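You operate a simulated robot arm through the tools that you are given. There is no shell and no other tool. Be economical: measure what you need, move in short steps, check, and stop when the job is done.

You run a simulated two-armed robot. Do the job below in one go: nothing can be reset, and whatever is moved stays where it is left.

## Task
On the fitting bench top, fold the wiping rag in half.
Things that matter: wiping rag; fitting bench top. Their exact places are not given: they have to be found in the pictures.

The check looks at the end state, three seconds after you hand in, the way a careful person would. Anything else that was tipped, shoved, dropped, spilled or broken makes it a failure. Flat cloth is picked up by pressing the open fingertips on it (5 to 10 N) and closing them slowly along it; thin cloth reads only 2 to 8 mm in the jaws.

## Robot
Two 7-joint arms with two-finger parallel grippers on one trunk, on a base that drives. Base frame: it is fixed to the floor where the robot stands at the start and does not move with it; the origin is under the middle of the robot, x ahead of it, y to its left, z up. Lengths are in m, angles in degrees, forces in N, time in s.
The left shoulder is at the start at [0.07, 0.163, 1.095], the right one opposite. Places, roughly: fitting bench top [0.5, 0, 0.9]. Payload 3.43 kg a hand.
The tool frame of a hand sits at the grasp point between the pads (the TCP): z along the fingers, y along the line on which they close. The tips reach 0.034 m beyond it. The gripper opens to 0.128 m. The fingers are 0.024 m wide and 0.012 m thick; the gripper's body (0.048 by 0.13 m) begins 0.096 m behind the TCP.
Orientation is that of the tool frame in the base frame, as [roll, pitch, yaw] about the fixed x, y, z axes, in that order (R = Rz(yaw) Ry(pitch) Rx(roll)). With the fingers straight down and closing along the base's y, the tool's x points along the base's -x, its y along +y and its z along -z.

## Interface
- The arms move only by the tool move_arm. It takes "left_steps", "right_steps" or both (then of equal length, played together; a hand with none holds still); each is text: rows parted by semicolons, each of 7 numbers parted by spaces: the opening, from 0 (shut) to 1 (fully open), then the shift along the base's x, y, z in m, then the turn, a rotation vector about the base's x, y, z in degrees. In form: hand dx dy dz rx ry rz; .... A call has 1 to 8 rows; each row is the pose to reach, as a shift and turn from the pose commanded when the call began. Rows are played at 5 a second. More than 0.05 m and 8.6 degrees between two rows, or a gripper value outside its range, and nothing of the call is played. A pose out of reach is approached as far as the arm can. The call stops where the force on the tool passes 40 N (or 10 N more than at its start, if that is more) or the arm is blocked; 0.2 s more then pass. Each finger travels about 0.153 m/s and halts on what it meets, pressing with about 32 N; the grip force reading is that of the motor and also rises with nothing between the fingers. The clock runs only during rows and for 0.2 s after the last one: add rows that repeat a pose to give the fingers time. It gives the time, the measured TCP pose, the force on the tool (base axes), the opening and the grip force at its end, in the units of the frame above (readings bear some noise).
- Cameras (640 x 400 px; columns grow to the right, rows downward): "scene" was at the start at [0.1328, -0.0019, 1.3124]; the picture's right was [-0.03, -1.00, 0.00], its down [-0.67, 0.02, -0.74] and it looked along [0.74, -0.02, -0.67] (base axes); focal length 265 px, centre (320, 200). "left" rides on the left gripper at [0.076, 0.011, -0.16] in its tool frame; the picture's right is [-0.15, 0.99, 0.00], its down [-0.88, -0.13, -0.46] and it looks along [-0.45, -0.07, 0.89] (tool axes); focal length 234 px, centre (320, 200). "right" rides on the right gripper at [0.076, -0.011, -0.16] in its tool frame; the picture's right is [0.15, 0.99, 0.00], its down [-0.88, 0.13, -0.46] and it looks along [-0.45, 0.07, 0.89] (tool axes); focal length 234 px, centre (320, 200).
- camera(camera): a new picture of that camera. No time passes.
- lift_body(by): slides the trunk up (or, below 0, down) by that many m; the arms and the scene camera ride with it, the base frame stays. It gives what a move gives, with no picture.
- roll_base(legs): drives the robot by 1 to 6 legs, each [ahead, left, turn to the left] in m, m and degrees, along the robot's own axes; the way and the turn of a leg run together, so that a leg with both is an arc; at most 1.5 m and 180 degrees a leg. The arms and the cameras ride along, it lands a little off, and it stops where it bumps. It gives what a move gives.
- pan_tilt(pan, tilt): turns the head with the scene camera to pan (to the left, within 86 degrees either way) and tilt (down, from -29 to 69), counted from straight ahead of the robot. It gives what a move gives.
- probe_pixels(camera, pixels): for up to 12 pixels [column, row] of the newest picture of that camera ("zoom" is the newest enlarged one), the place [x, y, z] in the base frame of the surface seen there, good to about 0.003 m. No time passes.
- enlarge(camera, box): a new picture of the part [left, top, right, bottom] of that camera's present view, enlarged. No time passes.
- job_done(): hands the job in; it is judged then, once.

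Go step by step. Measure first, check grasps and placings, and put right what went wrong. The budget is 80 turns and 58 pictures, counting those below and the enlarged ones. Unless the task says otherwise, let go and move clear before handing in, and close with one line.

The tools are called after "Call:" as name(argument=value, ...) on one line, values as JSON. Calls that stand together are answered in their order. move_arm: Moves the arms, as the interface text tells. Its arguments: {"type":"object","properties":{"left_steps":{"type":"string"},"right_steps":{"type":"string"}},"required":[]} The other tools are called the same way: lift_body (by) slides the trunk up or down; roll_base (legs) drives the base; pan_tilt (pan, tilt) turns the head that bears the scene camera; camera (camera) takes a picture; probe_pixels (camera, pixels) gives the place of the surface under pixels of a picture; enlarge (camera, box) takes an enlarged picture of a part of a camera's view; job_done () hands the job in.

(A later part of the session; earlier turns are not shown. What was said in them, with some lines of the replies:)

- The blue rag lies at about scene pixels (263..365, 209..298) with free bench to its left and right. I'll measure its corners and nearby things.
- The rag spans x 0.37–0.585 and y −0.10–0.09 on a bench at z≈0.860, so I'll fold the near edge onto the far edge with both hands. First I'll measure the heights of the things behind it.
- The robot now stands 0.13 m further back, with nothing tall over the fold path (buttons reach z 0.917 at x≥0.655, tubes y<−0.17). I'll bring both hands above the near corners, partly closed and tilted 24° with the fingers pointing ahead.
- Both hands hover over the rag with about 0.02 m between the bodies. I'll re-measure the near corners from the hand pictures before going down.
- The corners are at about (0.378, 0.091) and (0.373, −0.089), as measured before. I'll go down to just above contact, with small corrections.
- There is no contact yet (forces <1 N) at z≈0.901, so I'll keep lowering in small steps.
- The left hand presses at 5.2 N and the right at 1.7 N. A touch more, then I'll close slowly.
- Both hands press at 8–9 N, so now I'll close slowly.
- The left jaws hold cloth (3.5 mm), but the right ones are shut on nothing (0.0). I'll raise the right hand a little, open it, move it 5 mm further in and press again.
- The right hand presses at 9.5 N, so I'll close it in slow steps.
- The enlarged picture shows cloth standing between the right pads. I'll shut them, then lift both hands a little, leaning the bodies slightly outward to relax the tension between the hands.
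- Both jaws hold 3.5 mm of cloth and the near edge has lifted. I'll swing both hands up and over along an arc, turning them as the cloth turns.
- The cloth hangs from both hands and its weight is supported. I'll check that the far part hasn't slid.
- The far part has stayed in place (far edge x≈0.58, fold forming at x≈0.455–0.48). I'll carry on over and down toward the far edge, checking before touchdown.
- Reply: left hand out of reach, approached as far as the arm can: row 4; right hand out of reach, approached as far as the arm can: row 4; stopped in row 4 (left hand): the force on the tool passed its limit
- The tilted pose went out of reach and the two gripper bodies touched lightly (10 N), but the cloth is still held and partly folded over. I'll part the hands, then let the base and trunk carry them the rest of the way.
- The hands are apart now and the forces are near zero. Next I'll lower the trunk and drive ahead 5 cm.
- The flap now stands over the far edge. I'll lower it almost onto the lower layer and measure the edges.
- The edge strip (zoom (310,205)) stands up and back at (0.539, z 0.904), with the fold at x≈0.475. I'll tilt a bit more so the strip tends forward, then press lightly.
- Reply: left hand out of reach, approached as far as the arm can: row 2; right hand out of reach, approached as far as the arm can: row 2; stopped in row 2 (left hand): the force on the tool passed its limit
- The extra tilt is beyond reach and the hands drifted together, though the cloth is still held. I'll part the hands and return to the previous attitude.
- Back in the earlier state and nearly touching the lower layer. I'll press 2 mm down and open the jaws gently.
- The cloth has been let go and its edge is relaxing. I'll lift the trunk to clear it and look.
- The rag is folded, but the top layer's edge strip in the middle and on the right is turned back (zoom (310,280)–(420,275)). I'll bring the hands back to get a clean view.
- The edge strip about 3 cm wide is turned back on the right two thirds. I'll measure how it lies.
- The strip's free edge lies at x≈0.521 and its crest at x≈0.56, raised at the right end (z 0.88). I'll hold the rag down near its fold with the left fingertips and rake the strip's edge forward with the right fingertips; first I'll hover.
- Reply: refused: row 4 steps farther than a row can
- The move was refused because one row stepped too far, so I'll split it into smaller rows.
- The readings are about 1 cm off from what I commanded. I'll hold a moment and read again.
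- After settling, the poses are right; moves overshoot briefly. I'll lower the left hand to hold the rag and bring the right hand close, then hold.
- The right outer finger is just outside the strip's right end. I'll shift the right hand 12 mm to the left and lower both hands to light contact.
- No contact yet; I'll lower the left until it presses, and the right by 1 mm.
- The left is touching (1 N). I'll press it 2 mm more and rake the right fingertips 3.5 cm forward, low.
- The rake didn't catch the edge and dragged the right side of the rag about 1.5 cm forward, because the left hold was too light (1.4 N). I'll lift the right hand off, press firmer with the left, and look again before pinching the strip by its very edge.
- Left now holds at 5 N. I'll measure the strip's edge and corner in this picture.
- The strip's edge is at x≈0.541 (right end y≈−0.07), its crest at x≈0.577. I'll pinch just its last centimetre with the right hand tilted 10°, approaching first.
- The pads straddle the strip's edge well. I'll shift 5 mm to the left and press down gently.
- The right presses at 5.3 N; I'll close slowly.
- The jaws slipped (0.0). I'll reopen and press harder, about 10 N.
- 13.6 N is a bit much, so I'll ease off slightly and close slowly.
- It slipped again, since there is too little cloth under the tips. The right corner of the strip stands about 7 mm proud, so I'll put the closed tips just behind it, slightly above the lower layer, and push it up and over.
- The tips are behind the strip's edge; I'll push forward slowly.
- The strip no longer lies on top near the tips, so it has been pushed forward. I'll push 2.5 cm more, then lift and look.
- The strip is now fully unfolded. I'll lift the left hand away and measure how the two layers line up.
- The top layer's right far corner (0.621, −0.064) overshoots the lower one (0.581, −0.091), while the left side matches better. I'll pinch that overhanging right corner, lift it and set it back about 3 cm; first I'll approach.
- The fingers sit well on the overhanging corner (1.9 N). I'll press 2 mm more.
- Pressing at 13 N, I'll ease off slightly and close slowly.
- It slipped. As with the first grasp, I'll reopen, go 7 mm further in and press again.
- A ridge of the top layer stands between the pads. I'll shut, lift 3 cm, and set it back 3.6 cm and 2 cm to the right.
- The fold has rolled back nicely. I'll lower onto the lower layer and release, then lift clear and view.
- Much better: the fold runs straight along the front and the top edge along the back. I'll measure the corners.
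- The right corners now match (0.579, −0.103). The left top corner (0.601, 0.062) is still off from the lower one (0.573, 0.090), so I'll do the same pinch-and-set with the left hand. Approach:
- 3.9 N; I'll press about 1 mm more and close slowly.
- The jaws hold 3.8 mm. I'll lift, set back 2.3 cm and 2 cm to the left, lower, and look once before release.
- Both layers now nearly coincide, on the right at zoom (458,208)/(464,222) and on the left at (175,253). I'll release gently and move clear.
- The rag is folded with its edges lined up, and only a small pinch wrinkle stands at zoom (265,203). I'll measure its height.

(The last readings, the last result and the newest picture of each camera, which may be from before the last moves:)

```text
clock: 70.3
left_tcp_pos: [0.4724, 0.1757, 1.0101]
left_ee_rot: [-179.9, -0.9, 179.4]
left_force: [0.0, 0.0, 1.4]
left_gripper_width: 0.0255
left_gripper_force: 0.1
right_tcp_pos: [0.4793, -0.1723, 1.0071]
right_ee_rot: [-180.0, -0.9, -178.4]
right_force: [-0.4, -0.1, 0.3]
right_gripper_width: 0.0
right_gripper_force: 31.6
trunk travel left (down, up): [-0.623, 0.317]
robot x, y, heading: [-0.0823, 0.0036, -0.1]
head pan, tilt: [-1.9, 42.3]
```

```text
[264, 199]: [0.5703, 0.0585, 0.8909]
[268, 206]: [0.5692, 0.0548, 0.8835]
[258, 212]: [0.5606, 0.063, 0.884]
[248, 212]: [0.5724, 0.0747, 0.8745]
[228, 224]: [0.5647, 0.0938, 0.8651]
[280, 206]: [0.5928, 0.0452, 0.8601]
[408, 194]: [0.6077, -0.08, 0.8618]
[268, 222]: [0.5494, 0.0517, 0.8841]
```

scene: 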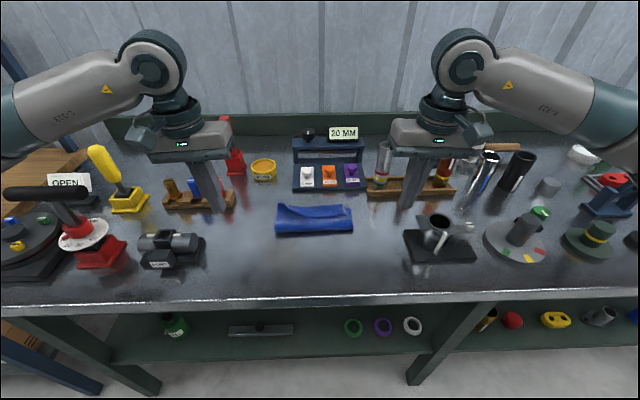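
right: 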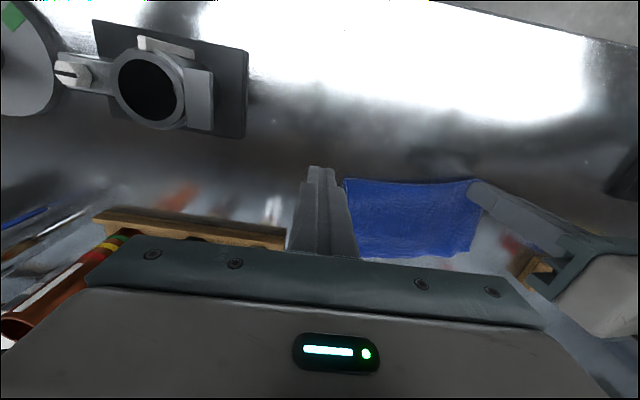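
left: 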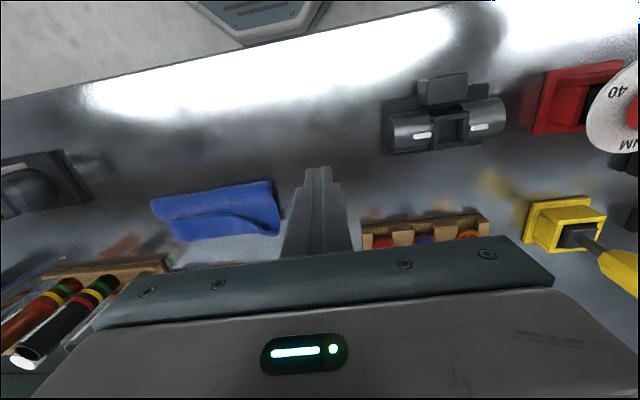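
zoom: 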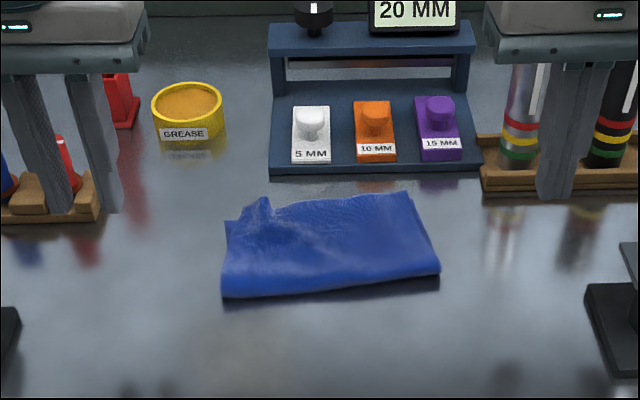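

The wrinkle is about 2 cm high. I'll pat it down lightly with the closed left fingertips, spread them to smooth it, and leave.

Call:
move_arm(left_steps="0 0.02 -0.03 0 0 0 0; 0 0.045 -0.06 0 0 0 0; 0 0.07 -0.09 0 0 0 0; 0 0.093 -0.118 -0.01 0 0 0; 0 0.093 -0.118 -0.05 0 0 0; 0 0.093 -0.118 -0.08 0 0 0; 0 0.093 -0.118 -0.08 0 0 0")

Call:
move_arm(left_steps="0 0 0 -0.01 0 0 0; 0 0 0 -0.018 0 0 0; 0 0 0 -0.022 0 0 0; 0 0 0 -0.024 0 0 0; 0 0 0 -0.024 0 0 0")

```text
clock: 71.9
left_tcp_pos: [0.5681, 0.0586, 0.9279]
left_ee_rot: [179.9, -0.9, 179.3]
left_force: [1.1, 0.0, -0.3]
left_gripper_width: 0.0
left_gripper_force: 31.7
right_tcp_pos: [0.4784, -0.1718, 1.0065]
right_ee_rot: [180.0, -0.9, -178.2]
right_force: [0.3, 0.4, 0.2]
right_gripper_width: 0.0
right_gripper_force: 32.6
trunk travel left (down, up): [-0.623, 0.317]
robot x, y, heading: [-0.0811, 0.0014, 0.1]
head pan, tilt: [-1.9, 42.3]
```

```text
clock: 73.1
left_tcp_pos: [0.5661, 0.0584, 0.9061]
left_ee_rot: [180.0, -0.8, 179.3]
left_force: [-0.1, 1.0, -0.8]
left_gripper_width: 0.0
left_gripper_force: 32.2
right_tcp_pos: [0.478, -0.1721, 1.0066]
right_ee_rot: [180.0, -0.9, -178.3]
right_force: [0.5, 0.9, -0.9]
right_gripper_width: 0.0
right_gripper_force: 31.6
trunk travel left (down, up): [-0.623, 0.317]
robot x, y, heading: [-0.0793, 0.0049, 0.4]
head pan, tilt: [-1.9, 42.3]
```

Tip at z≈0.872 with hardly any force; I'll spread the fingers slightly there and lift away.

Call:
move_arm(left_steps="0.04 0 0 -0.001 0 0 0; 0.1 0 0 -0.001 0 0 0; 0.17 0 0 -0.001 0 0 0; 0.25 0 0 -0.001 0 0 0; 0.25 0 0 0.02 0 0 0; 0.25 0 0 0.05 0 0 0; 0.25 -0.02 0.03 0.08 0 0 0; 0.25 -0.05 0.06 0.09 0 0 0")

Call:
move_arm(left_steps="0.25 -0.02 0.04 0.02 0 0 0; 0.25 -0.03 0.07 0.04 0 0 0; 0.25 -0.03 0.07 0.04 0 0 0")

Call:
camera(camera="scene")

```text
clock: 74.9
left_tcp_pos: [0.5115, 0.1189, 0.9978]
left_ee_rot: [180.0, -0.9, 179.3]
left_force: [-0.2, 0.0, -0.1]
left_gripper_width: 0.0321
left_gripper_force: 0.0
right_tcp_pos: [0.4783, -0.1711, 1.008]
right_ee_rot: [-180.0, -0.9, -178.3]
right_force: [-0.5, 0.6, -0.2]
right_gripper_width: 0.0
right_gripper_force: 32.4
trunk travel left (down, up): [-0.623, 0.317]
robot x, y, heading: [-0.083, -0.0017, -0.2]
head pan, tilt: [-1.9, 42.3]
```

```text
clock: 75.7
left_tcp_pos: [0.4817, 0.1874, 1.0343]
left_ee_rot: [180.0, -0.9, 179.3]
left_force: [0.1, 0.3, 0.1]
left_gripper_width: 0.0321
left_gripper_force: 0.1
right_tcp_pos: [0.4802, -0.174, 1.0067]
right_ee_rot: [-180.0, -1.0, -178.4]
right_force: [0.3, 0.6, 0.6]
right_gripper_width: 0.0002
right_gripper_force: 32.8
trunk travel left (down, up): [-0.623, 0.317]
robot x, y, heading: [-0.0795, 0.002, -0.3]
head pan, tilt: [-1.9, 42.3]
```

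```text
refused: no pictures are left
```

I have no pictures left. The last one showed the rag folded with its edges lined up, and the pat afterwards was nearly force-free. Both hands are clear, so I'm handing in.

Call:
job_done()

```text
The job is handed in.
```

I folded the wiping rag in half on the bench, near edge over far edge, with the two layers lined up to within about 1–2 cm. I saw nothing else on the bench moved. After the last picture I smoothed a small wrinkle at the left corner, so that final touch is unchecked.
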